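You operate a simulated robot arm through the tools that you are given. There is no shell and no other tool.

You are at the controls of a simulated robot arm. One attempt, no reset.

Task
Pump 2 doses of glue into the green cup.
Fine: stand the cup on the grey slide and leave it there; slide back out; white switch to CLOSED after pumping; no drips; pots, blocks and the other cup stay put.

The check looks at the end state, three seconds after you hand in, the way a careful person would. Anything else that was tipped, shoved, dropped, spilled or broken makes it a failure.

Robot
A 7-joint arm with a fingered hand, fixed in place. Base frame: the origin is on the floor under the middle of its stand, x ahead of it, y to its left, z up; the work surface is at about z = 880. Lengths are in mm, angles in degrees, forces in N, time in s.
With the tool pointing down near the work surface it reaches from about 100 to 780 mm from the base axis. Its first joint turns from -69.0 to 172.0 degrees. Payload 3.4 kg.
The TCP is the grasp point between the finger pads, 39 mm short of the fingertips. In the tool frame z runs along the fingers and y along their closing line. The gripper opens to 180 mm; its body begins 111 mm behind the TCP. The gripper is a hand of 3 fingers: y runs from the thumb to the fingers, the wrist lies at [0, 0, -262] in the tool frame.
Orientation is told as [roll, pitch, yaw] about the base's x, y, z axes, in that order, counted from this pose: with the fingers straight down and closing along the base's y, the tool's x points along the base's -x, its y along +y and its z along -z.

Tools
- The arm moves only by the tool arm_command. Its argument "steps" is one flat list of numbers, 6 for each row, row after row: the shift along the tool's x, y, z in mm, then the turn, a rotation vector about the tool's x, y, z in degrees. In form: [dx, dy, dz, ax, ay, az, dx, dy, dz, ax, ay, az, ...]. A call has 1 to 20 rows; each row shifts and turns the commanded pose from where the row before left it, along the tool's axes as they then stand. Rows are played at 5 a second. More than 50 mm and 8.6 degrees between two rows, and nothing of the call is played. A pose out of reach is approached as far as the arm can. The call stops where the force on the tool passes 40 N (or 10 N more than at its start, if that is more) or the arm is blocked; 0.2 s more then pass. In this call time passes only in rows, and 0.2 s behind the last. It gives the time, the measured TCP pose, the force on the tool (base axes), the opening and the grip force at its end, in the units of the frame above (readings bear some noise), with the torque about the TCP (base axes, N m) and any sound that the robot's microphone picked up, and new pictures: "views" is both (left out), scene, wrist or none.
- Cameras (640 x 400 px; columns grow to the right, rows downward): "scene" is fixed at [399.6, -650.3, 1488.4]; the picture's right is [0.95, -0.32, 0.00], its down [-0.18, -0.53, -0.83] and it looks along [0.26, 0.79, -0.56] (base axes); focal length 341 px, centre (320, 200). "wrist" rides on the gripper at [63, -36, -128] in the tool frame; the picture's right is [0.50, 0.87, 0.00], its down [-0.75, 0.44, -0.49] and it looks along [-0.43, 0.25, 0.87] (tool axes); focal length 226 px, centre (320, 200). There is no depth. A picture from a camera that has moved, and an enlarged one, comes with that camera's place and axes in the base frame and with its lens.
- slide_trunk(by): moves the trunk up (or, below 0, down) by that many mm; the arm rides with it, the base frame stays. It gives what a move gives, with no picture.
- curl_fingers(finger1, finger2, thumb_bend): sets how far each is bent, from 0 (flat) to 1 (curled in); at 0.3 the hand is open as for a grip, at 0.7 the pads meet at the TCP. One left out holds its place. A second passes; each finger stops where it meets its share of the squeeze, and holds until it gets a number again. It is the only way to open and close the hand. It gives what a move gives, with no picture; readings hold the bend of each and the force on the fingers (four entries, about 0 where the hand has none), thumb and palm.
- inspect(camera, box): a new picture of the part [left, top, right, bottom] of that camera's present view, enlarged. It takes no simulated time.
- job_done(): hands the job in; it is judged then, once.

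Nothing tells you positions but the pictures and the camera data. Unless the task says otherwise, let go and move clear before handing in.

The tools are called after "Call:" by a JSON object that holds its "method" and its "body". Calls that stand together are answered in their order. arm_command: Moves the arm, as the interface text tells. Its arguments: {"type":"object","properties":{"steps":{"type":"array"},"views":{"type":"string","enum":["both","scene","wrist","none"]}},"required":["steps"]} The other tools are called the same way: slide_trunk (by) moves the trunk up or down; curl_fingers (finger1, finger2, thumb_bend) moves the fingers one by one; inspect (camera, box) takes an enlarged picture of a part of a camera's view; job_done () hands the job in.

At the start:

```text
time_s: 0.0
eef_pos: [604.6, 12.0, 1203.3]
tool_rot: [0.1, 0.1, -0.1]
wrist_force: [-0.6, -0.6, -0.4]
torque: [0.0, 0.0, 0.01]
width: 179.7
grasp_force: 0.1
shape: jaw
bend: [0.3, 0.3, 0.3]
finger forces: [0.1, 0.0, 0.0, 0.0, 0.0, 0.0]
trunk travel left (down, up): [-200.0, 342.0]
```

scene: 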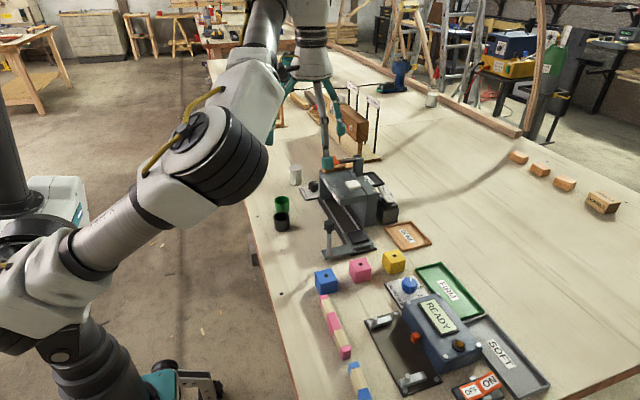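
wrist: 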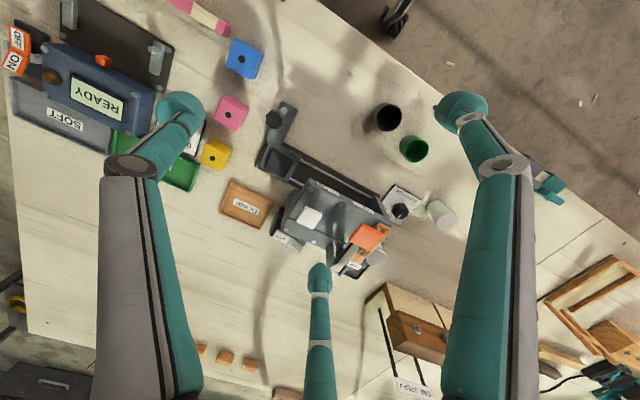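

I see a bench with a grey glue machine near the middle, a green cup and a black cup to its left, and other items further right. I'll take enlarged looks before moving.

Call:
{"method": "inspect", "body": {"camera": "scene", "box": [260, 140, 420, 270]}}

Call:
{"method": "inspect", "body": {"camera": "wrist", "box": [220, 80, 480, 290]}}

```text
3.08 times, centred on (340, 205) of scene
camera zoom: at [399.6, -650.3, 1488.4], right [0.95, -0.32, 0.0], down [-0.18, -0.53, -0.83], along [0.26, 0.79, -0.56], focal length 1050 px, centre (258, 185)
```

zoom: 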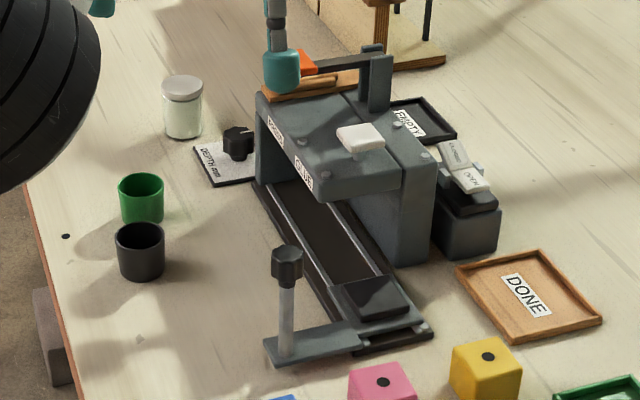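

```text
1.90 times, centred on (350, 185) of wrist
camera zoom: at [542.7, -23.2, 1330.4], right [-0.5, 0.87, 0.0], down [0.75, 0.43, 0.49], along [0.43, 0.25, -0.87], focal length 431 px, centre (263, 229)
```

zoom: 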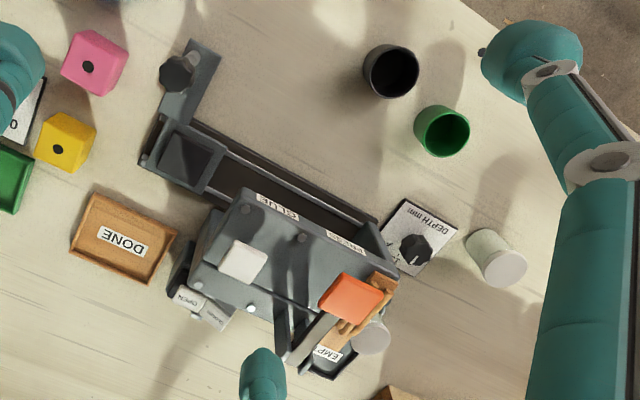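

The machine has a slide with a knobbed handle post, a bridge with a white pump pad (GLUE) and orange lever (PRESS), and a white OPEN/CLOSED switch behind it. I'll zoom in more on each piece.

Call:
{"method": "inspect", "body": {"camera": "scene", "box": [355, 165, 405, 200]}}

Call:
{"method": "inspect", "body": {"camera": "scene", "box": [315, 150, 385, 200]}}

Call:
{"method": "inspect", "body": {"camera": "scene", "box": [315, 200, 385, 265]}}

Call:
{"method": "inspect", "body": {"camera": "wrist", "box": [260, 170, 400, 290]}}

Call:
{"method": "inspect", "body": {"camera": "scene", "box": [265, 155, 335, 235]}}

```text
11.43 times, centred on (380, 182) of scene
camera zoom: at [399.6, -650.3, 1488.4], right [0.95, -0.32, 0.0], down [-0.18, -0.53, -0.83], along [0.26, 0.79, -0.56], focal length 3900 px, centre (-366, 400)
```

zoom: 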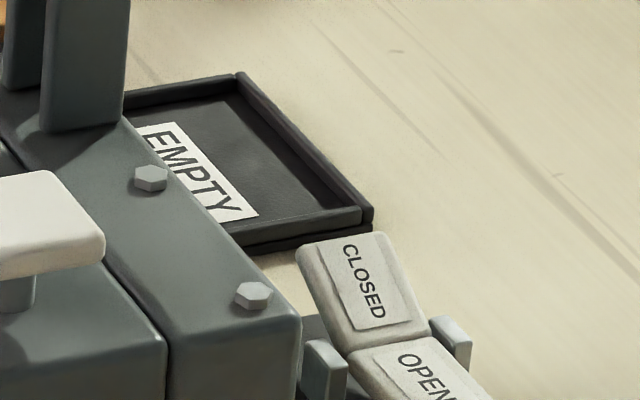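

```text
8.00 times, centred on (350, 175) of scene
camera zoom: at [399.6, -650.3, 1488.4], right [0.95, -0.32, 0.0], down [-0.18, -0.53, -0.83], along [0.26, 0.79, -0.56], focal length 2730 px, centre (80, 400)
```

zoom: 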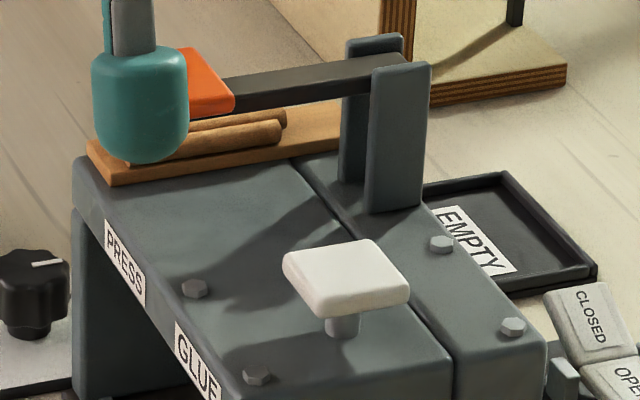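

```text
6.15 times, centred on (350, 232) of scene
camera zoom: at [399.6, -650.3, 1488.4], right [0.95, -0.32, 0.0], down [-0.18, -0.53, -0.83], along [0.26, 0.79, -0.56], focal length 2100 px, centre (135, 0)
```

zoom: 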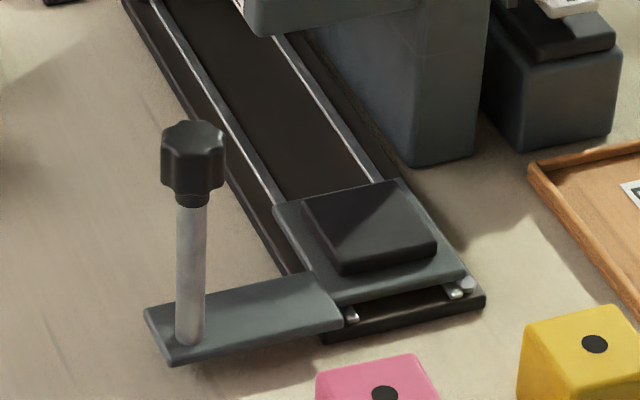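

```text
3.33 times, centred on (330, 230) of wrist
camera zoom: at [542.7, -23.2, 1330.4], right [-0.5, 0.87, 0.0], down [0.75, 0.43, 0.49], along [0.43, 0.25, -0.87], focal length 754 px, centre (287, 100)
```

zoom: 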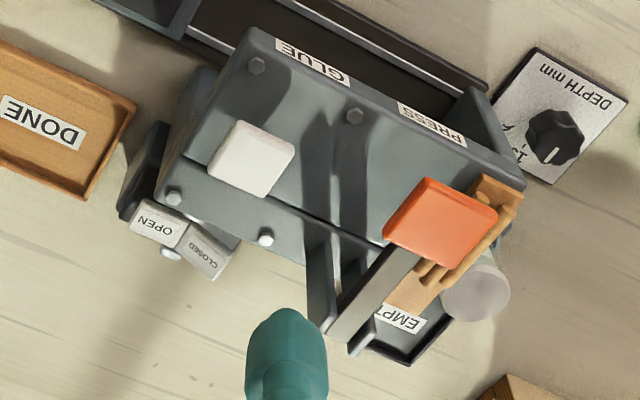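

```text
5.00 times, centred on (300, 195) of scene
camera zoom: at [399.6, -650.3, 1488.4], right [0.95, -0.32, 0.0], down [-0.18, -0.53, -0.83], along [0.26, 0.79, -0.56], focal length 1706 px, centre (420, 225)
```

zoom: 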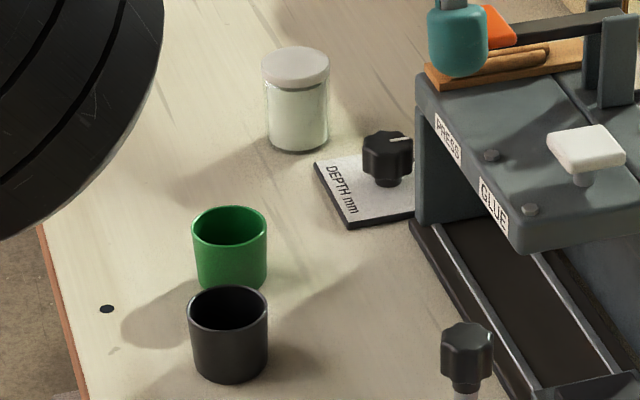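

Rough stereo puts the green cup near (560,187), the black cup near (541,109), the slide carriage near (720,-14) and the white pump pad near (738,70,1007). The rail runs roughly along +y. Next I'll tilt the hand to look under the bridge and at the switch.

Call:
{"method": "arm_command", "body": {"steps": [0, 0, 0, 0, -8.5, 0, 0, 0, 0, 0, -8.5, 0, 0, 0, 0, 0, -8.5, 0, 0, 0, 0, 0, -8.5, 0, 0, 0, 0, 0, -8.5, 0, 0, 0, 0, 0, -8.5, 0, 0, 0, 0, 0, -8.5, 0, 35, 14, 2, 0, 0, 0, 35, 14, 2, 0, 0, 0, 35, 14, 2, 0, 0, 0], "views": "both"}}

```text
time_s: 2.2
eef_pos: [551.1, 57.6, 1112.4]
tool_rot: [-0.1, -59.7, 0.1]
wrist_force: [0.0, -0.3, -0.1]
torque: [0.02, -0.01, 0.01]
width: 179.9
grasp_force: 0.1
shape: jaw
bend: [0.3, 0.3, 0.3]
finger forces: [0.1, 0.1, 0.0, 0.1, 0.1, 0.0]
trunk travel left (down, up): [-200.0, 342.0]
camera wrist: at [410.3, 22.2, 1122.2], right [-0.25, 0.87, -0.43], down [-0.04, 0.44, 0.9], along [0.97, 0.25, -0.07], focal length 226 px, centre (320, 200)
```

scene: 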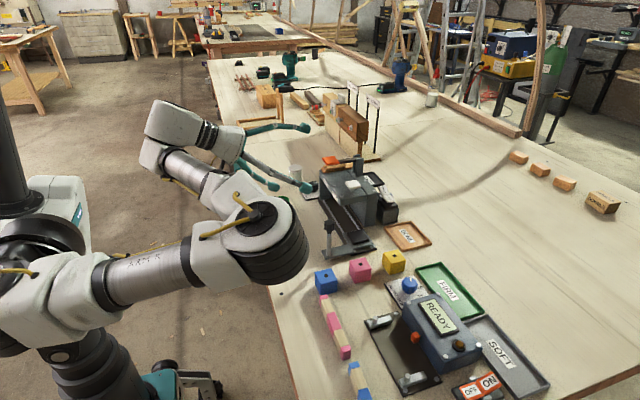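
wrist: 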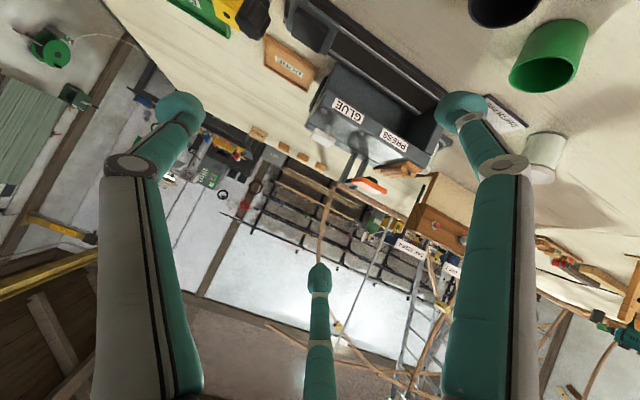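

The tilted view shows the front of the bridge, upside down. I'll zoom in on it and on the machine in the scene view.

Call:
{"method": "inspect", "body": {"camera": "wrist", "box": [270, 20, 460, 200]}}

Call:
{"method": "inspect", "body": {"camera": "scene", "box": [310, 145, 410, 215]}}

Call:
{"method": "inspect", "body": {"camera": "scene", "box": [365, 180, 405, 210]}}

```text
2.22 times, centred on (365, 110) of wrist
camera zoom: at [410.3, 22.2, 1122.2], right [-0.25, 0.87, -0.43], down [-0.04, 0.44, 0.9], along [0.97, 0.25, -0.07], focal length 502 px, centre (220, 400)
```

zoom: 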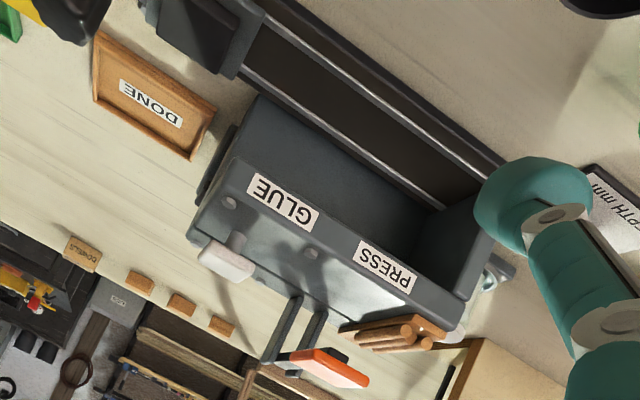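

```text
5.71 times, centred on (360, 180) of scene
camera zoom: at [399.6, -650.3, 1488.4], right [0.95, -0.32, 0.0], down [-0.18, -0.53, -0.83], along [0.26, 0.79, -0.56], focal length 1950 px, centre (91, 314)
```

zoom: 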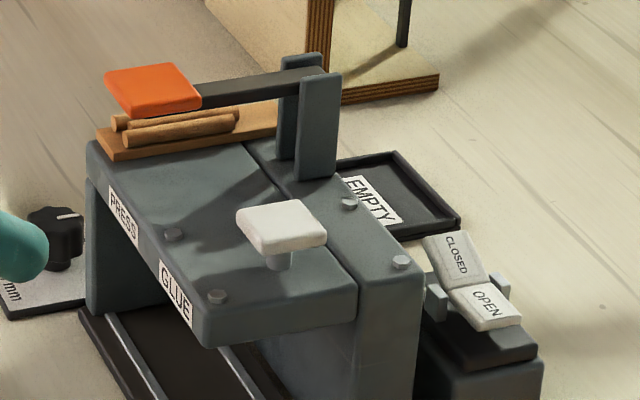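

```text
13.33 times, centred on (385, 195) of scene
camera zoom: at [399.6, -650.3, 1488.4], right [0.95, -0.32, 0.0], down [-0.18, -0.53, -0.83], along [0.26, 0.79, -0.56], focal length 4550 px, centre (-547, 267)
```

zoom: 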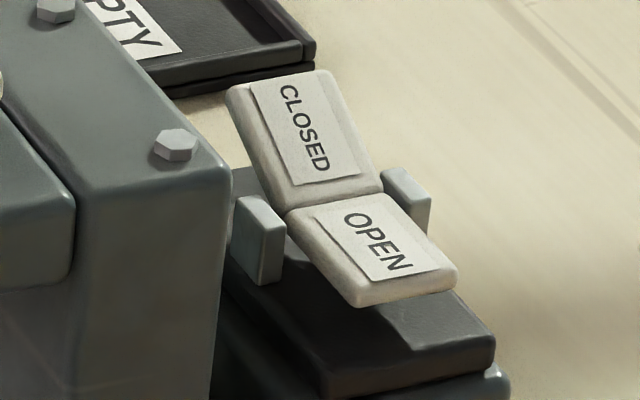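

The rocker's OPEN side looks pressed down and its CLOSED side raised, so the valve seems open. I'll lower and level the hand well clear of the cups and look under the bridge for the nozzle.

Call:
{"method": "arm_command", "body": {"steps": [0, -29.5, 0, 0, -8.4, 0, 0, -29.5, 0, 0, -8.4, 0, 0, -29.5, 0, 0, -8.4, 0, 28.6, -29.5, -7, 0, 0, 0, 28.6, 0, -7, 0, 0, 0, 28.6, 0, -7, 0, 0, 0, 28.6, 0, 0, 0, 0, 0], "views": "wrist"}}

Call:
{"method": "inspect", "body": {"camera": "wrist", "box": [230, 20, 450, 200]}}

```text
time_s: 3.8
eef_pos: [551.6, -75.0, 996.8]
tool_rot: [1.9, -85.0, -1.9]
wrist_force: [0.3, -0.3, 0.5]
torque: [0.01, -0.01, 0.01]
width: 180.2
grasp_force: 0.1
shape: jaw
bend: [0.3, 0.3, 0.3]
finger forces: [0.1, 0.0, 0.0, 0.1, 0.0, 0.0]
out of reach, approached as far as the arm can: row 2, 3
trunk travel left (down, up): [-200.0, 342.0]
camera wrist: at [418.8, -109.7, 945.5], right [-0.04, 0.87, -0.5], down [-0.42, 0.43, 0.8], along [0.91, 0.24, 0.35], focal length 226 px, centre (320, 200)
```

wrist: 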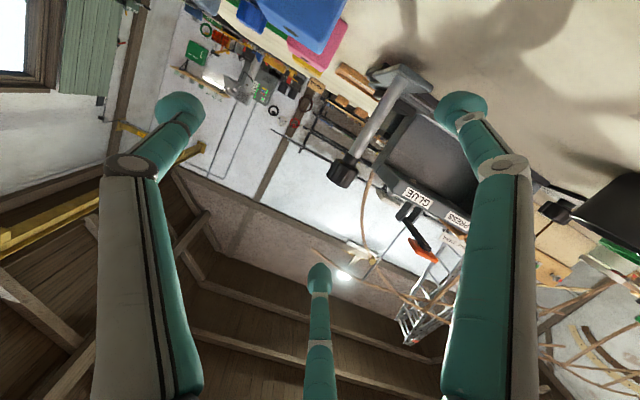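

```text
2.22 times, centred on (340, 110) of wrist
camera zoom: at [418.8, -109.7, 945.5], right [-0.04, 0.87, -0.5], down [-0.42, 0.43, 0.8], along [0.91, 0.24, 0.35], focal length 502 px, centre (276, 400)
```

zoom: 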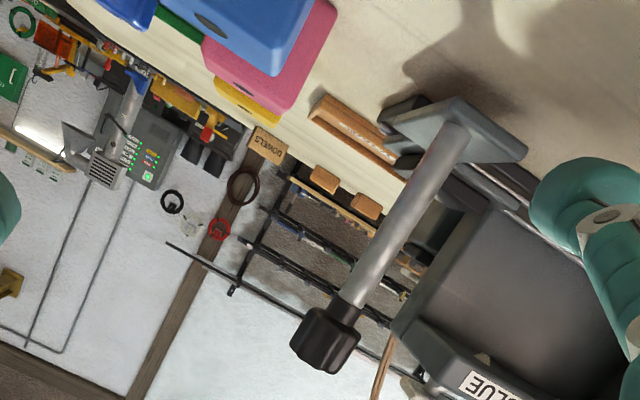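

I need a closer look at the underside of the bridge near the GLUE label.

Call:
{"method": "inspect", "body": {"camera": "wrist", "box": [370, 90, 480, 240]}}

Call:
{"method": "inspect", "body": {"camera": "wrist", "box": [395, 140, 475, 220]}}

```text
2.67 times, centred on (425, 165) of wrist
camera zoom: at [418.8, -109.7, 945.5], right [-0.04, 0.87, -0.5], down [-0.42, 0.43, 0.8], along [0.91, 0.24, 0.35], focal length 603 px, centre (40, 293)
```

zoom: 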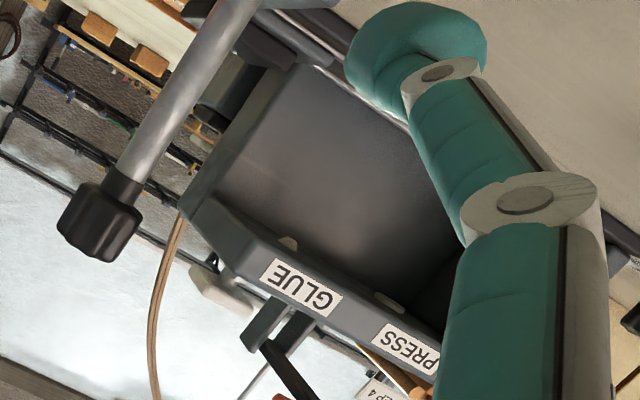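

```text
5.00 times, centred on (435, 180) of wrist
camera zoom: at [418.8, -109.7, 945.5], right [-0.04, 0.87, -0.5], down [-0.42, 0.43, 0.8], along [0.91, 0.24, 0.35], focal length 1130 px, centre (-255, 300)
```

zoom: 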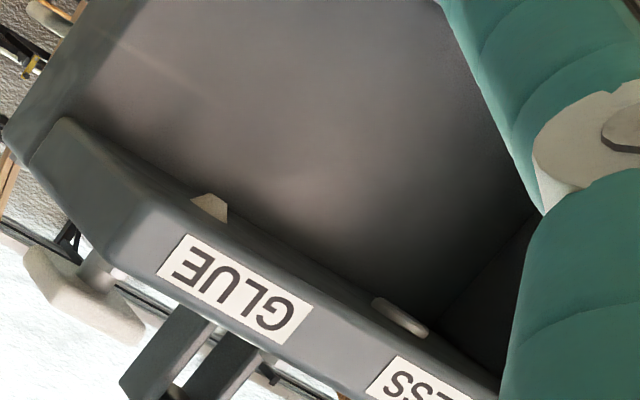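

I can see the glue nozzle tip under the plate at roughly y=63, z=967, with the press foot further in. The hand has three fingers spaced 120° apart. I'll raise up, return to pointing down, and look at the carriage and cups from closer.

Call:
{"method": "arm_command", "body": {"steps": [-48, 0, 0, 0, 0, 0, -48, 0, 0, 0, 0, 0, -48, 0, 0, 0, 0, 0, 0, 0, 0, 0, 8.5, 0, 0, 0, 0, 0, 8.5, 0, 0, 0, 0, 0, 8.5, 0, 0, 0, 0, 0, 8.5, 0, 0, 0, 0, 0, 8.5, 0, 0, 0, 0, 0, 8.5, 0, 0, 0, 0, 0, 8.5, 0, 0, 0, 0, 0, 8.5, 0, 0, 0, 0, 0, 8.5, 0, 0, 0, 0, 0, 8.5, 0], "views": "wrist"}}

Call:
{"method": "inspect", "body": {"camera": "wrist", "box": [180, 60, 460, 300]}}

```text
time_s: 6.6
eef_pos: [789.6, -63.1, 974.5]
tool_rot: [0.0, 0.2, 0.1]
wrist_force: [0.3, -0.3, 0.2]
torque: [-0.03, 0.02, 0.02]
width: 179.7
grasp_force: 0.0
shape: jaw
bend: [0.3, 0.3, 0.3]
finger forces: [0.0, 0.1, 0.0, 0.1, 0.0, 0.0]
out of reach, approached as far as the arm can: row 5, 6, 7, 8, 9, 10, 11
trunk travel left (down, up): [-200.0, 342.0]
camera wrist: at [727.4, -98.0, 1102.9], right [-0.5, 0.87, 0.0], down [0.76, 0.43, 0.49], along [0.42, 0.25, -0.87], focal length 226 px, centre (320, 200)
```

wrist: 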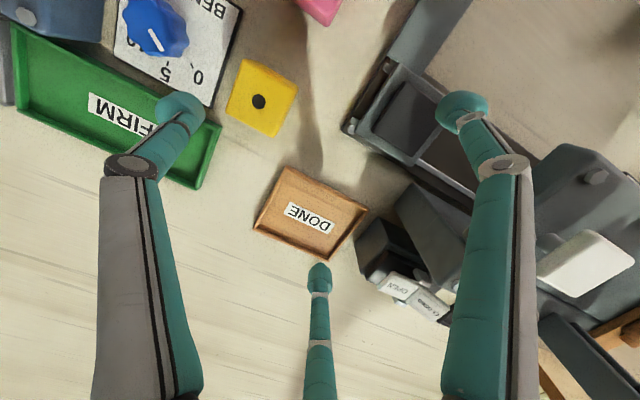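

```text
1.67 times, centred on (320, 180) of wrist
camera zoom: at [727.4, -98.0, 1102.9], right [-0.5, 0.87, 0.0], down [0.76, 0.43, 0.49], along [0.42, 0.25, -0.87], focal length 377 px, centre (320, 233)
```

zoom: 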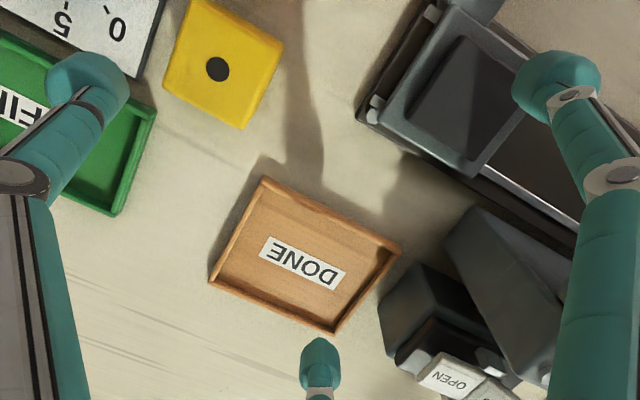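

The arm drifted further than intended because some rows were out of reach. I'll check that nothing was disturbed before moving again.

Call:
{"method": "arm_command", "body": {"steps": [0, 0, -20, 0, 0, 0], "views": "scene"}}

Call:
{"method": "inspect", "body": {"camera": "scene", "box": [250, 130, 450, 280]}}

```text
time_s: 7.0
eef_pos: [788.3, -64.7, 994.9]
tool_rot: [0.0, 0.1, 0.1]
wrist_force: [-0.4, 0.0, 0.9]
torque: [-0.01, -0.05, 0.02]
width: 179.9
grasp_force: 0.1
shape: jaw
bend: [0.3, 0.3, 0.3]
finger forces: [0.0, 0.0, 0.0, 0.0, 0.0, 0.0]
trunk travel left (down, up): [-200.0, 342.0]
```

scene: 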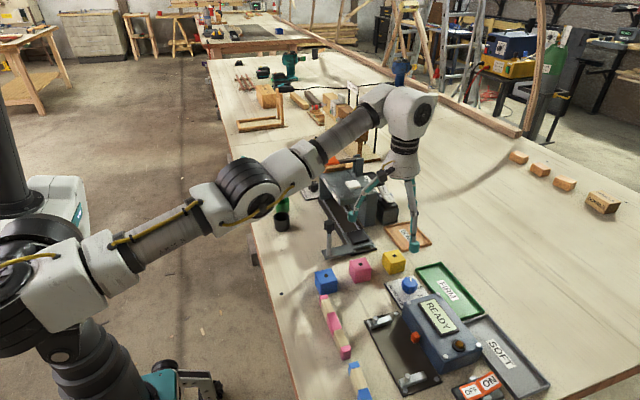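

```text
2.67 times, centred on (350, 205) of scene
camera zoom: at [399.6, -650.3, 1488.4], right [0.95, -0.32, 0.0], down [-0.18, -0.53, -0.83], along [0.26, 0.79, -0.56], focal length 910 px, centre (240, 187)
```

zoom: 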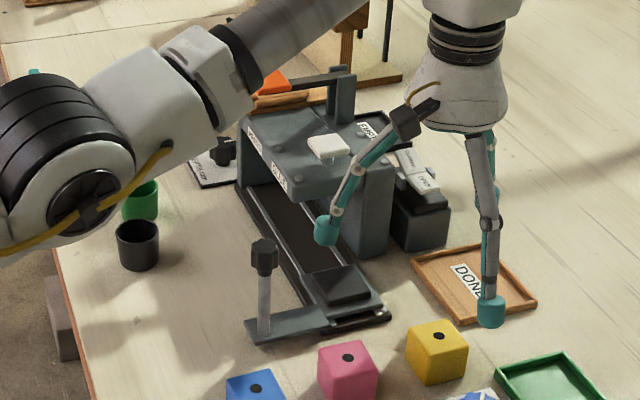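

Nothing has been disturbed. I'll raise the hand and move above the green cup, then look at it again.

Call:
{"method": "arm_command", "body": {"steps": [0, 0, -43, 0, 0, 0, 0, 0, -43, 0, 0, 0, 0, 0, -43, 0, 0, 0, 28.5, 31.5, 0, 0, 0, 0, 28.5, 31.5, 0, 0, 0, 0, 28.5, 31.5, 0, 0, 0, 0, 28.5, 31.5, 0, 0, 0, 0, 28.5, 31.5, 0, 0, 0, 0, 28.5, 31.5, 0, 0, 0, 0, 28.5, 31.5, 0, 0, 0, 0, 28.5, 31.5, 0, 0, 0, 0], "views": "both"}}

```text
time_s: 9.4
eef_pos: [767.8, -75.3, 1093.9]
tool_rot: [0.1, -0.2, -0.2]
wrist_force: [0.1, -0.3, -1.0]
torque: [0.0, -0.02, 0.0]
width: 179.9
grasp_force: 0.1
shape: jaw
bend: [0.3, 0.3, 0.3]
finger forces: [0.1, 0.0, 0.0, 0.0, 0.1, 0.0]
out of reach, approached as far as the arm can: row 1, 2, 3, 4, 5, 6, 7, 8, 9, 10, 11
trunk travel left (down, up): [-200.0, 342.0]
camera wrist: at [705.5, -110.2, 1220.9], right [-0.5, 0.87, 0.0], down [0.75, 0.43, 0.49], along [0.43, 0.25, -0.87], focal length 226 px, centre (320, 200)
```

scene: 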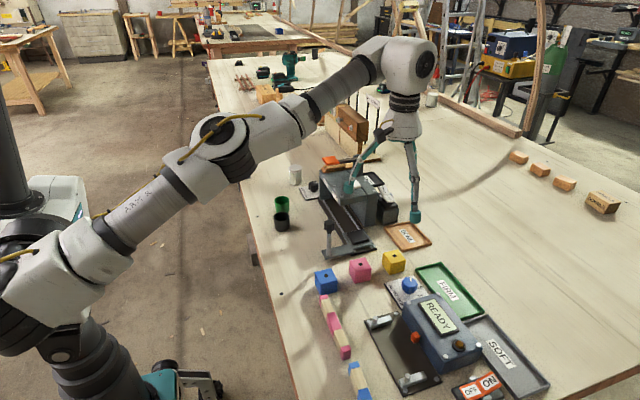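
wrist: 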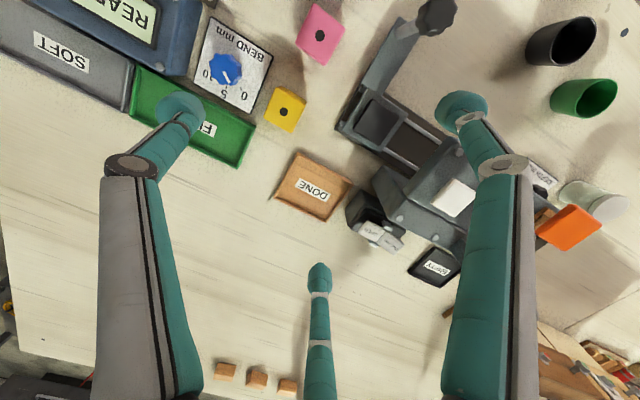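

The arm is stretched nearly straight and the solver struggles to retract from there. I'll try a small retreat step to learn how it responds.

Call:
{"method": "arm_command", "body": {"steps": [20, 0, 0, 0, 0, 0], "views": "none"}}

```text
time_s: 9.8
eef_pos: [766.9, -75.0, 1092.7]
tool_rot: [0.1, 0.0, -0.1]
wrist_force: [-0.4, -0.4, -0.2]
torque: [-0.01, 0.01, 0.02]
width: 179.9
grasp_force: 0.1
shape: jaw
bend: [0.3, 0.3, 0.3]
finger forces: [0.0, 0.0, 0.0, 0.1, 0.0, 0.1]
out of reach, approached as far as the arm can: row 1
trunk travel left (down, up): [-200.0, 342.0]
```

Call:
{"method": "arm_command", "body": {"steps": [0, 0, 20, 0, 0, 0], "views": "none"}}

```text
time_s: 10.2
eef_pos: [784.2, -73.3, 1090.0]
tool_rot: [1.2, -0.9, -0.4]
wrist_force: [-0.4, 1.2, 1.0]
torque: [-0.03, 0.0, -0.03]
width: 180.0
grasp_force: 0.1
shape: jaw
bend: [0.3, 0.3, 0.3]
finger forces: [0.1, 0.0, 0.0, 0.1, 0.0, 0.0]
out of reach, approached as far as the arm can: row 1
trunk travel left (down, up): [-200.0, 342.0]
```

Call:
{"method": "arm_command", "body": {"steps": [10, 30, 0, 0, 0, 0, 10, 30, 0, 0, 0, 0], "views": "none"}}

```text
time_s: 10.8
eef_pos: [771.2, -39.0, 1091.7]
tool_rot: [-0.1, -0.1, 0.0]
wrist_force: [0.3, -0.8, 0.4]
torque: [0.09, 0.02, 0.03]
width: 180.1
grasp_force: 0.1
shape: jaw
bend: [0.3, 0.3, 0.3]
finger forces: [0.1, 0.0, 0.0, 0.1, 0.0, 0.0]
out of reach, approached as far as the arm can: row 1
trunk travel left (down, up): [-200.0, 342.0]
```

Call:
{"method": "arm_command", "body": {"steps": [20, 30, 0, 0, 0, 0, 20, 30, 0, 0, 0, 0, 20, 30, 0, 0, 0, 0], "views": "none"}}

```text
time_s: 11.6
eef_pos: [740.0, 14.9, 1093.5]
tool_rot: [-0.1, 0.0, 0.0]
wrist_force: [0.4, -0.9, 1.3]
torque: [-0.02, -0.03, 0.02]
width: 180.1
grasp_force: 0.1
shape: jaw
bend: [0.3, 0.3, 0.3]
finger forces: [0.0, 0.1, 0.1, 0.1, 0.0, 0.0]
out of reach, approached as far as the arm can: row 2, 3
trunk travel left (down, up): [-200.0, 342.0]
```

Call:
{"method": "arm_command", "body": {"steps": [20, 0, -20, 0, 0, 0, 20, 0, -20, 0, 0, 0], "views": "scene"}}

```text
time_s: 12.2
eef_pos: [727.0, 14.5, 1125.0]
tool_rot: [-1.3, -0.4, -0.6]
wrist_force: [-0.5, 2.9, -1.9]
torque: [-0.27, -0.03, -0.02]
width: 180.0
grasp_force: 0.0
shape: jaw
bend: [0.3, 0.3, 0.3]
finger forces: [0.0, 0.0, 0.1, 0.0, 0.0, 0.0]
out of reach, approached as far as the arm can: row 1, 2
trunk travel left (down, up): [-200.0, 342.0]
```

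scene: 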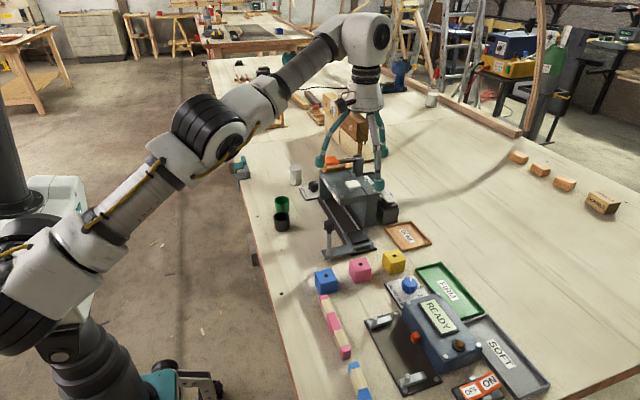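

Call:
{"method": "arm_command", "body": {"steps": [20, 5, -15, 0, 0, 0, 20, 5, -15, 0, 0, 0, 20, 5, -15, 0, 0, 0], "views": "none"}}

```text
time_s: 13.0
eef_pos: [714.8, 3.9, 1159.5]
tool_rot: [-3.2, -1.9, -1.9]
wrist_force: [-0.8, 4.3, -1.3]
torque: [-0.45, -0.08, -0.01]
width: 179.8
grasp_force: 0.0
shape: jaw
bend: [0.3, 0.3, 0.3]
finger forces: [0.1, 0.1, 0.0, 0.0, 0.1, 0.1]
out of reach, approached as far as the arm can: row 1, 2, 3
trunk travel left (down, up): [-200.0, 342.0]
```

Call:
{"method": "arm_command", "body": {"steps": [0, 0, 0, 0, 0, 0, 0, 0, 0, 0, 0, 0], "views": "both"}}

```text
time_s: 13.6
eef_pos: [709.8, 22.9, 1152.1]
tool_rot: [0.1, 0.1, -0.1]
wrist_force: [0.7, -0.8, -0.3]
torque: [0.02, 0.01, -0.02]
width: 179.8
grasp_force: 0.1
shape: jaw
bend: [0.3, 0.3, 0.3]
finger forces: [0.0, 0.0, 0.0, 0.1, 0.0, 0.0]
trunk travel left (down, up): [-200.0, 342.0]
camera wrist: at [649.4, -11.8, 1280.4], right [-0.5, 0.87, 0.0], down [0.76, 0.43, 0.49], along [0.43, 0.25, -0.87], focal length 226 px, centre (320, 200)
```

scene: 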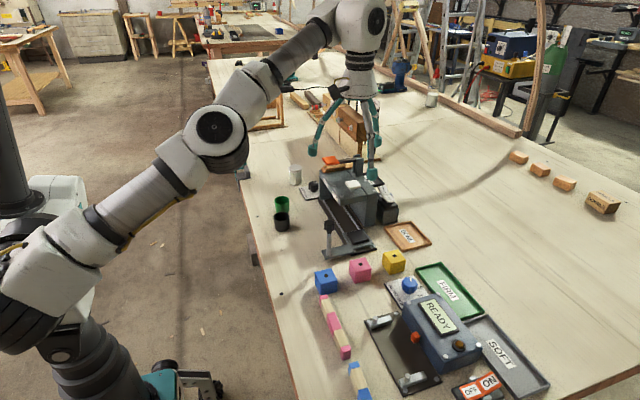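
wrist: 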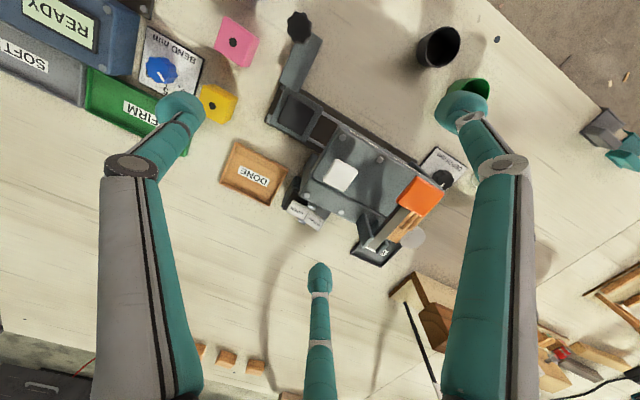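

The settled reading shows the arm just needed time, so the rows must have been limited by joint speed. I'll move on in smaller steps toward the green cup.

Call:
{"method": "arm_command", "body": {"steps": [15, 16, 0, 0, 0, 0, 15, 16, 0, 0, 0, 0, 15, 16, 0, 0, 0, 0, 15, 16, 0, 0, 0, 0, 15, 16, 0, 0, 0, 0, 15, 16, 0, 0, 0, 0, 15, 16, 0, 0, 0, 0, 15, 16, 0, 0, 0, 0, 0, 0, 0, 0, 0, 0, 0, 0, 0, 0, 0, 0], "views": "none"}}

```text
time_s: 15.8
eef_pos: [711.8, 25.0, 1150.9]
tool_rot: [0.0, 0.1, 0.0]
wrist_force: [0.4, 0.3, 0.3]
torque: [0.05, -0.02, 0.02]
width: 180.2
grasp_force: 0.1
shape: jaw
bend: [0.3, 0.3, 0.3]
finger forces: [0.0, 0.0, 0.0, 0.1, 0.0, 0.0]
out of reach, approached as far as the arm can: row 1, 2, 3, 4, 5, 6, 7, 8
trunk travel left (down, up): [-200.0, 342.0]
```

Retracting at this height looks blocked by a wrist bend limit, because the forearm rises steeply toward the wrist. Raising the trunk should flatten the forearm, so I'll do that and then bring the hand back down.

Call:
{"method": "slide_trunk", "body": {"by": 150}}

Call:
{"method": "arm_command", "body": {"steps": [0, 0, 20, 0, 0, 0, 0, 0, 20, 0, 0, 0, 0, 0, 20, 0, 0, 0, 0, 0, 20, 0, 0, 0, 0, 0, 20, 0, 0, 0, 0, 0, 20, 0, 0, 0, 0, 0, 20, 0, 0, 0], "views": "scene"}}

```text
time_s: 17.6
eef_pos: [648.2, 22.8, 1395.1]
tool_rot: [-0.1, -8.4, 0.0]
wrist_force: [0.1, 0.2, 0.7]
torque: [-0.01, 0.02, 0.01]
width: 179.9
grasp_force: 0.0
shape: jaw
bend: [0.3, 0.3, 0.3]
finger forces: [0.1, 0.0, 0.0, 0.1, 0.0, 0.0]
trunk travel left (down, up): [-350.0, 192.0]
```

```text
time_s: 19.1
eef_pos: [718.3, 19.2, 1278.3]
tool_rot: [-0.1, -8.3, 0.0]
wrist_force: [0.4, 0.7, -0.6]
torque: [0.02, 0.04, -0.05]
width: 179.9
grasp_force: 0.0
shape: jaw
bend: [0.3, 0.3, 0.3]
finger forces: [0.0, 0.0, 0.1, 0.0, 0.1, 0.0]
out of reach, approached as far as the arm can: row 1, 2, 3, 4, 5, 6, 7
trunk travel left (down, up): [-350.0, 192.0]
```

scene: 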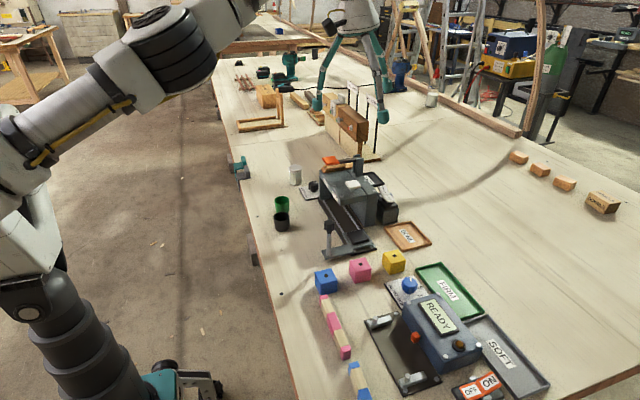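

Call:
{"method": "arm_command", "body": {"steps": [20, 10, 0, 0, 0, 0, 20, 10, 0, 0, 0, 0, 20, 10, 0, 0, 0, 0, 0, 0, 0, 0, 0, 0], "views": "scene"}}

```text
time_s: 20.1
eef_pos: [713.2, 18.8, 1290.0]
tool_rot: [-0.1, -8.2, 0.0]
wrist_force: [-0.4, -0.1, 0.3]
torque: [-0.02, -0.01, 0.02]
width: 179.4
grasp_force: 0.1
shape: jaw
bend: [0.3, 0.3, 0.3]
finger forces: [0.0, 0.0, 0.0, 0.0, 0.0, 0.0]
out of reach, approached as far as the arm can: row 1, 2, 3
trunk travel left (down, up): [-350.0, 192.0]
```

scene: 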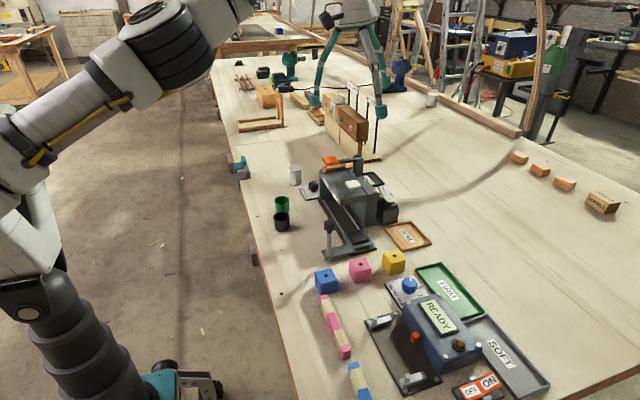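

I'm in free space above the bench, so I'll use it to recover a good arm posture. I'll tilt the hand outward, retract while tilted, then straighten it as in the first move, which worked without trouble.

Call:
{"method": "arm_command", "body": {"steps": [0, 0, 0, 0, -6, 0, 0, 0, 0, 0, -6, 0, 0, 0, 0, 0, -6, 0, 0, 0, 0, 0, -6, 0, 0, 0, 0, 0, -6, 0, 0, 0, 0, 0, -6, 0, 0, 0, 0, 0, 0, 0], "views": "scene"}}

```text
time_s: 21.8
eef_pos: [857.3, 17.6, 1361.9]
tool_rot: [0.0, -44.4, 0.1]
wrist_force: [0.3, 0.1, 0.8]
torque: [0.04, -0.01, -0.01]
width: 180.0
grasp_force: 0.2
shape: jaw
bend: [0.3, 0.3, 0.3]
finger forces: [0.0, 0.1, 0.0, 0.0, 0.0, 0.0]
out of reach, approached as far as the arm can: row 1, 2, 3, 4, 5, 6
trunk travel left (down, up): [-350.0, 192.0]
```

scene: 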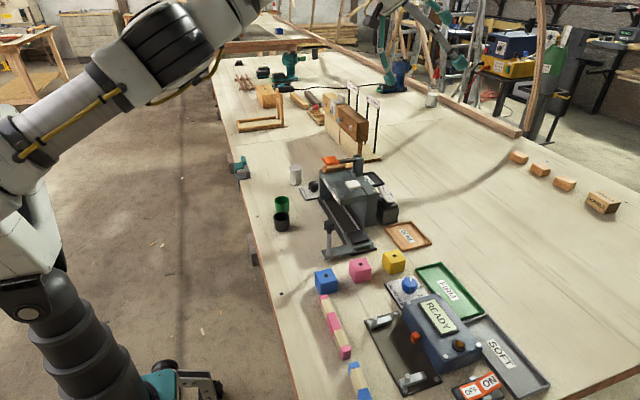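

Call:
{"method": "arm_command", "body": {"steps": [0, 20, 0, 0, 0, 0, 0, 20, 0, 0, 0, 0, 0, 20, 0, 0, 0, 0, 0, 20, 0, 0, 0, 0, 0, 0, 0, 0, 0, 0], "views": "none"}}

```text
time_s: 22.9
eef_pos: [859.6, 19.2, 1360.9]
tool_rot: [0.0, -44.5, 0.0]
wrist_force: [0.1, 0.4, 0.7]
torque: [0.01, -0.01, 0.04]
width: 179.9
grasp_force: 0.2
shape: jaw
bend: [0.3, 0.3, 0.3]
finger forces: [0.1, 0.1, 0.0, 0.0, 0.1, 0.0]
out of reach, approached as far as the arm can: row 1, 2, 3, 4
trunk travel left (down, up): [-350.0, 192.0]
```

Call:
{"method": "slide_trunk", "body": {"by": -20}}

Call:
{"method": "arm_command", "body": {"steps": [0, 0, 0, 0, 0, 0], "views": "both"}}

```text
time_s: 23.6
eef_pos: [860.6, 19.3, 1335.2]
tool_rot: [-0.2, -43.7, -0.1]
wrist_force: [-0.1, 0.5, 0.7]
torque: [0.01, -0.02, 0.0]
width: 180.0
grasp_force: 0.1
shape: jaw
bend: [0.3, 0.3, 0.3]
finger forces: [0.1, 0.1, 0.0, 0.0, 0.0, 0.0]
trunk travel left (down, up): [-330.0, 212.0]
```

```text
time_s: 24.0
eef_pos: [862.4, 18.9, 1332.2]
tool_rot: [-0.1, -43.8, 0.1]
wrist_force: [0.3, -0.8, 0.4]
torque: [0.04, 0.01, 0.02]
width: 180.1
grasp_force: 0.1
shape: jaw
bend: [0.3, 0.3, 0.3]
finger forces: [0.0, 0.0, 0.0, 0.1, 0.0, 0.0]
trunk travel left (down, up): [-330.0, 212.0]
camera wrist: at [729.5, -15.9, 1383.0], right [-0.36, 0.87, -0.35], down [0.21, 0.44, 0.88], along [0.91, 0.24, -0.34], focal length 226 px, centre (320, 200)
```

scene: 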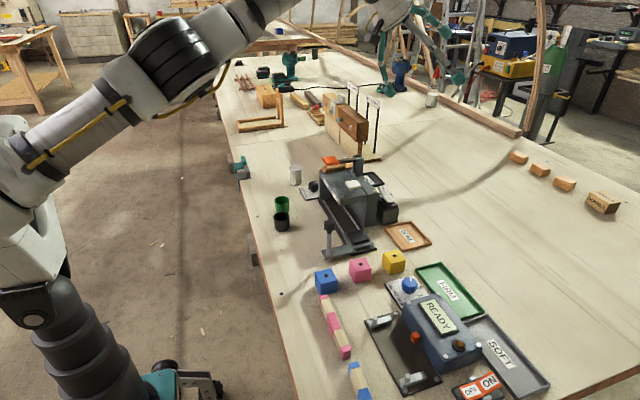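
wrist: 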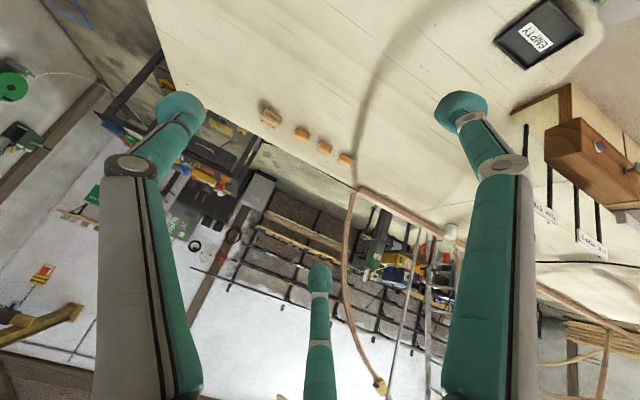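

Call:
{"method": "arm_command", "body": {"steps": [10, 0, 0, 0, 0, 0, 10, 0, 0, 0, 0, 0, 10, 0, 0, 0, 0, 0, 10, 0, 0, 0, 0, 0, 10, 0, 0, 0, 0, 0, 0, 0, 0, 0, 0, 0], "views": "none"}}

```text
time_s: 25.4
eef_pos: [861.0, 20.2, 1334.8]
tool_rot: [-0.1, -43.7, 0.0]
wrist_force: [-0.4, 0.0, 0.3]
torque: [-0.01, -0.02, -0.03]
width: 180.5
grasp_force: 0.0
shape: jaw
bend: [0.3, 0.3, 0.3]
finger forces: [0.1, 0.0, 0.0, 0.0, 0.0, 0.1]
out of reach, approached as far as the arm can: row 1, 2, 3, 4, 5
trunk travel left (down, up): [-330.0, 212.0]
```

Call:
{"method": "arm_command", "body": {"steps": [-15, 0, 0, 0, 0, 0, 0, 0, 0, 0, 0, 0], "views": "none"}}

Call:
{"method": "arm_command", "body": {"steps": [0, -15, 0, 0, 0, 0, 0, 0, 0, 0, 0, 0], "views": "none"}}

Call:
{"method": "arm_command", "body": {"steps": [0, 0, -15, 0, 0, 0, 0, 0, 0, 0, 0, 0], "views": "none"}}

Call:
{"method": "arm_command", "body": {"steps": [0, 0, 0, 8, 0, 0, 0, 0, 0, 0, 0, 0], "views": "none"}}

```text
time_s: 26.0
eef_pos: [862.5, 18.7, 1335.3]
tool_rot: [-0.1, -43.8, 0.0]
wrist_force: [-0.4, 0.6, 0.7]
torque: [0.01, 0.01, -0.03]
width: 180.1
grasp_force: 0.2
shape: jaw
bend: [0.3, 0.3, 0.3]
finger forces: [0.0, 0.1, 0.0, 0.0, 0.1, 0.1]
out of reach, approached as far as the arm can: row 1
trunk travel left (down, up): [-330.0, 212.0]
```

```text
time_s: 26.6
eef_pos: [863.4, 4.8, 1334.9]
tool_rot: [-0.1, -43.5, 0.0]
wrist_force: [0.1, 0.0, -0.3]
torque: [0.0, -0.01, 0.01]
width: 179.8
grasp_force: 0.1
shape: jaw
bend: [0.3, 0.3, 0.3]
finger forces: [0.1, 0.0, 0.1, 0.1, 0.0, 0.1]
out of reach, approached as far as the arm can: row 1
trunk travel left (down, up): [-330.0, 212.0]
```

```text
time_s: 27.2
eef_pos: [858.9, 5.3, 1347.3]
tool_rot: [-0.2, -43.6, 0.1]
wrist_force: [-0.2, 0.3, -1.1]
torque: [0.0, -0.03, -0.03]
width: 180.2
grasp_force: 0.0
shape: jaw
bend: [0.3, 0.3, 0.3]
finger forces: [0.0, 0.0, 0.1, 0.0, 0.1, 0.0]
out of reach, approached as far as the arm can: row 1
trunk travel left (down, up): [-330.0, 212.0]
```

```text
time_s: 27.8
eef_pos: [862.2, -29.6, 1372.4]
tool_rot: [3.1, -45.6, -7.3]
wrist_force: [0.2, -0.6, 0.0]
torque: [-0.01, 0.0, 0.0]
width: 179.9
grasp_force: 0.0
shape: jaw
bend: [0.3, 0.3, 0.3]
finger forces: [0.1, 0.0, 0.1, 0.1, 0.0, 0.0]
out of reach, approached as far as the arm can: row 1
trunk travel left (down, up): [-330.0, 212.0]
```

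The upper arm and forearm look collinear, so the arm is at the straight-elbow singularity. I'll push inward along the arm's axis with larger rows to break out of it.

Call:
{"method": "arm_command", "body": {"steps": [44, 0, -8, 0, 0, 0, 44, 0, -8, 0, 0, 0, 44, 0, -8, 0, 0, 0, 44, 0, -8, 0, 0, 0], "views": "none"}}

```text
time_s: 28.8
eef_pos: [850.4, -17.2, 1353.1]
tool_rot: [-8.0, -43.5, -0.1]
wrist_force: [-1.0, 0.4, -0.7]
torque: [-0.01, 0.02, 0.04]
width: 179.9
grasp_force: 0.1
shape: jaw
bend: [0.3, 0.3, 0.3]
finger forces: [0.1, 0.1, 0.1, 0.0, 0.1, 0.0]
out of reach, approached as far as the arm can: row 1, 2, 3, 4
trunk travel left (down, up): [-330.0, 212.0]
```

Call:
{"method": "arm_command", "body": {"steps": [44, 0, -8, 0, 0, 0, 44, 0, -8, 0, 0, 0, 44, 0, -8, 0, 0, 0, 44, 0, -8, 0, 0, 0], "views": "none"}}

```text
time_s: 29.8
eef_pos: [850.7, -15.9, 1353.7]
tool_rot: [-8.2, -43.6, 0.0]
wrist_force: [0.4, 0.4, 0.0]
torque: [0.01, 0.0, 0.02]
width: 179.8
grasp_force: 0.0
shape: jaw
bend: [0.3, 0.3, 0.3]
finger forces: [0.0, 0.0, 0.1, 0.1, 0.0, 0.0]
out of reach, approached as far as the arm can: row 1, 2, 3, 4
trunk travel left (down, up): [-330.0, 212.0]
```

Call:
{"method": "arm_command", "body": {"steps": [20, 40, -4, 0, 0, 0, 20, 40, -4, 0, 0, 0, 20, 40, -4, 0, 0, 0, 0, 0, 0, 0, 0, 0], "views": "none"}}

```text
time_s: 30.8
eef_pos: [850.9, -17.5, 1352.5]
tool_rot: [-8.1, -43.5, -0.1]
wrist_force: [-0.1, 0.7, -0.3]
torque: [0.0, -0.02, -0.01]
width: 180.3
grasp_force: 0.0
shape: jaw
bend: [0.3, 0.3, 0.3]
finger forces: [0.1, 0.0, 0.1, 0.0, 0.0, 0.1]
out of reach, approached as far as the arm can: row 1, 2, 3
trunk travel left (down, up): [-330.0, 212.0]
```

Call:
{"method": "arm_command", "body": {"steps": [0, -30, 0, 0, 0, 0, 0, -30, 0, 0, 0, 0, 0, 0, 0, 0, 0, 0], "views": "none"}}

Call:
{"method": "arm_command", "body": {"steps": [0, 0, 30, 0, 0, 0, 0, 0, 30, 0, 0, 0, 0, 0, 0, 0, 0, 0], "views": "scene"}}

```text
time_s: 31.6
eef_pos: [853.4, -59.8, 1344.1]
tool_rot: [-7.1, -41.9, -3.8]
wrist_force: [0.2, -0.5, -0.2]
torque: [0.03, 0.04, 0.0]
width: 179.9
grasp_force: 0.1
shape: jaw
bend: [0.3, 0.3, 0.3]
finger forces: [0.0, 0.1, 0.1, 0.1, 0.0, 0.1]
out of reach, approached as far as the arm can: row 1, 2
trunk travel left (down, up): [-330.0, 212.0]
```

```text
time_s: 32.4
eef_pos: [880.7, -88.8, 1337.5]
tool_rot: [-5.4, -44.8, -5.1]
wrist_force: [-0.9, 0.3, 0.2]
torque: [0.02, -0.01, -0.01]
width: 179.8
grasp_force: 0.1
shape: jaw
bend: [0.3, 0.3, 0.3]
finger forces: [0.0, 0.1, 0.0, 0.0, 0.0, 0.0]
out of reach, approached as far as the arm can: row 2
trunk travel left (down, up): [-330.0, 212.0]
```

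scene: 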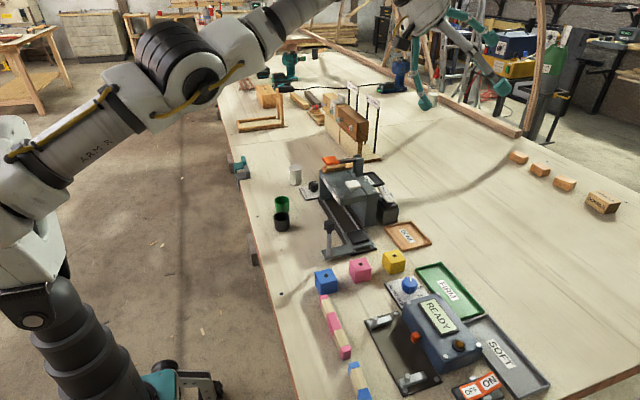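

The elbow may have bent slightly the wrong way past straight. I'll extend fully first, sweep to +y while extended, and then pull inward so it bends the normal way.

Call:
{"method": "arm_command", "body": {"steps": [-30, 0, 6, 0, 0, 0, -30, 0, 6, 0, 0, 0, -20, 30, 4, 0, 0, 0, -20, 30, 4, 0, 0, 0, -20, 30, 4, 0, 0, 0, -20, 30, 4, 0, 0, 0, 0, 0, 0, 0, 0, 0], "views": "scene"}}

```text
time_s: 34.0
eef_pos: [874.0, -47.7, 1334.8]
tool_rot: [-8.0, -43.7, 0.0]
wrist_force: [-0.2, -0.1, -0.4]
torque: [0.0, -0.03, 0.01]
width: 180.0
grasp_force: 0.1
shape: jaw
bend: [0.3, 0.3, 0.3]
finger forces: [0.0, 0.0, 0.0, 0.1, 0.0, 0.0]
out of reach, approached as far as the arm can: row 1, 2, 3, 4, 5, 6
trunk travel left (down, up): [-330.0, 212.0]
```

scene: 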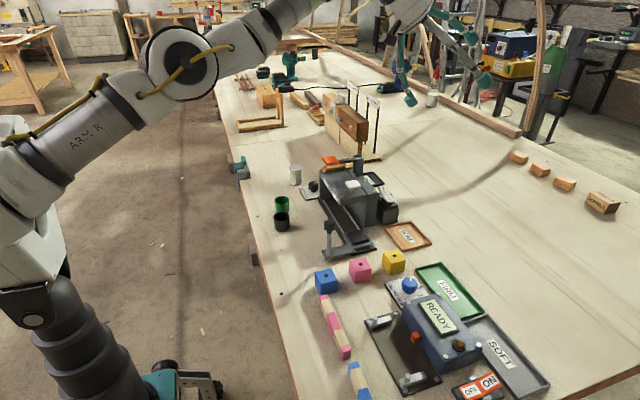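

Call:
{"method": "arm_command", "body": {"steps": [40, 0, -8, 0, 0, 0, 40, 0, -8, 0, 0, 0, 40, 0, -8, 0, 0, 0, 0, 0, 0, 0, 0, 0], "views": "scene"}}

```text
time_s: 35.0
eef_pos: [765.6, -46.9, 1269.3]
tool_rot: [-8.1, -43.7, 0.0]
wrist_force: [0.1, -0.1, 0.5]
torque: [0.0, -0.01, 0.05]
width: 179.9
grasp_force: 0.0
shape: jaw
bend: [0.3, 0.3, 0.3]
finger forces: [0.0, 0.1, 0.0, 0.0, 0.1, 0.0]
trunk travel left (down, up): [-330.0, 212.0]
```

scene: 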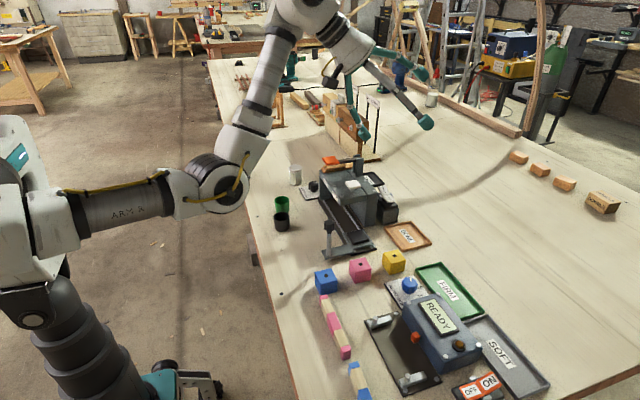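

The elbow is bent normally again and the reach warnings are gone. I'll retract and move toward the cup while still high, then straighten the hand.

Call:
{"method": "arm_command", "body": {"steps": [22, 18, -17, 0, 0, 0, 22, 18, -17, 0, 0, 0, 22, 18, -17, 0, 0, 0, 22, 18, -17, 0, 0, 0, 22, 18, -17, 0, 0, 0, 22, 18, -17, 0, 0, 0, 0, 0, 0, 0, 0, 0], "views": "none"}}

```text
time_s: 36.6
eef_pos: [694.4, 77.1, 1206.4]
tool_rot: [-8.1, -44.0, -0.1]
wrist_force: [-0.3, 0.9, 0.3]
torque: [-0.02, 0.0, 0.0]
width: 179.8
grasp_force: 0.0
shape: jaw
bend: [0.3, 0.3, 0.3]
finger forces: [0.0, 0.1, 0.1, 0.1, 0.0, 0.0]
out of reach, approached as far as the arm can: row 3, 4, 5, 6
trunk travel left (down, up): [-330.0, 212.0]
```

Call:
{"method": "arm_command", "body": {"steps": [0, 0, 0, 0, 0, 0], "views": "scene"}}

```text
time_s: 37.0
eef_pos: [695.2, 77.7, 1206.4]
tool_rot: [-8.1, -43.9, -0.1]
wrist_force: [0.4, 0.5, -0.2]
torque: [0.0, -0.01, -0.01]
width: 180.2
grasp_force: 0.2
shape: jaw
bend: [0.3, 0.3, 0.3]
finger forces: [0.1, 0.0, 0.0, 0.1, 0.0, 0.0]
trunk travel left (down, up): [-330.0, 212.0]
```

scene: 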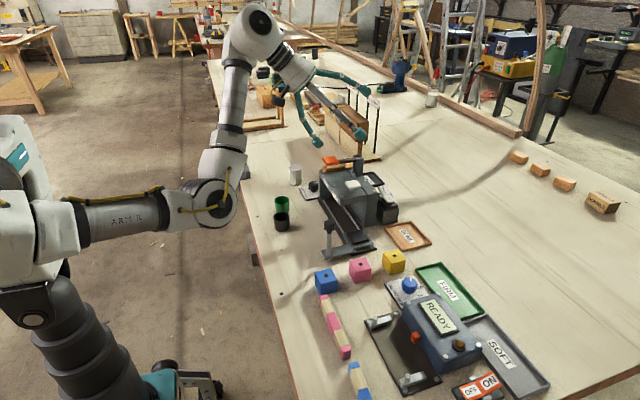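

The forearm is now nearly vertical and the wrist bend is at its limit (about 125°), so I want the elbow swung out to the side as at the start. When the arm is straight, a hand roll about the arm axis is shared between the upper-arm and forearm rolls. I'll extend, roll, re-bend and roll back to reposition the elbow.

Call:
{"method": "arm_command", "body": {"steps": [-22, -18, 17, 0, 0, 0, -22, -18, 17, 0, 0, 0, -22, -18, 17, 0, 0, 0, -22, -18, 17, 0, 0, 0, -30, -10, 6, 0, 0, 0, -30, -10, 6, 0, 0, 0, 0, 0, 0, 0, 0, 0], "views": "scene"}}

```text
time_s: 38.6
eef_pos: [850.7, -28.0, 1261.5]
tool_rot: [-8.1, -43.8, 0.1]
wrist_force: [0.2, 0.0, -0.6]
torque: [-0.05, 0.0, 0.02]
width: 180.2
grasp_force: 0.1
shape: jaw
bend: [0.3, 0.3, 0.3]
finger forces: [0.1, 0.0, 0.0, 0.0, 0.0, 0.1]
trunk travel left (down, up): [-330.0, 212.0]
```

scene: 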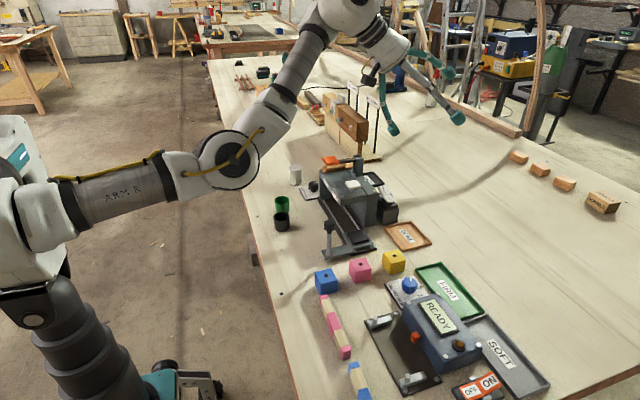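

Call:
{"method": "arm_command", "body": {"steps": [-29, 1, 7, 0, 0, 0, -24, 1, 6, 0, 0, 0, -2.3, -36.7, -2.6, 8.03, -0.37, -2.04, -2.3, -36.7, -2.6, 8.03, -0.37, -2.04, -2.3, -36.7, -2.6, 8.03, -0.37, -2.04, -2.3, -36.7, -2.6, 8.03, -0.37, -2.04, -2.3, -36.7, -2.6, 8.03, -0.37, -2.04, -2.3, -36.7, -2.6, 8.03, -0.37, -2.04, 0, 0, 0, 0, 0, 0], "views": "scene"}}

```text
time_s: 40.6
eef_pos: [833.6, -206.3, 1389.2]
tool_rot: [-65.8, -38.2, 14.2]
wrist_force: [-0.8, -0.1, 0.6]
torque: [-0.03, -0.01, 0.01]
width: 179.8
grasp_force: 0.1
shape: jaw
bend: [0.3, 0.3, 0.3]
finger forces: [0.0, 0.0, 0.0, 0.0, 0.0, 0.0]
out of reach, approached as far as the arm can: row 2
trunk travel left (down, up): [-330.0, 212.0]
```

scene: 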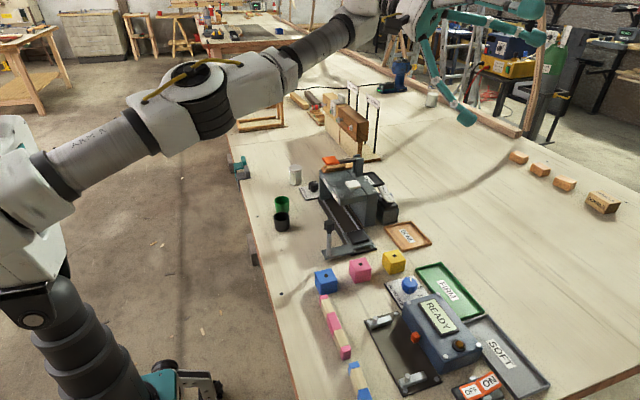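

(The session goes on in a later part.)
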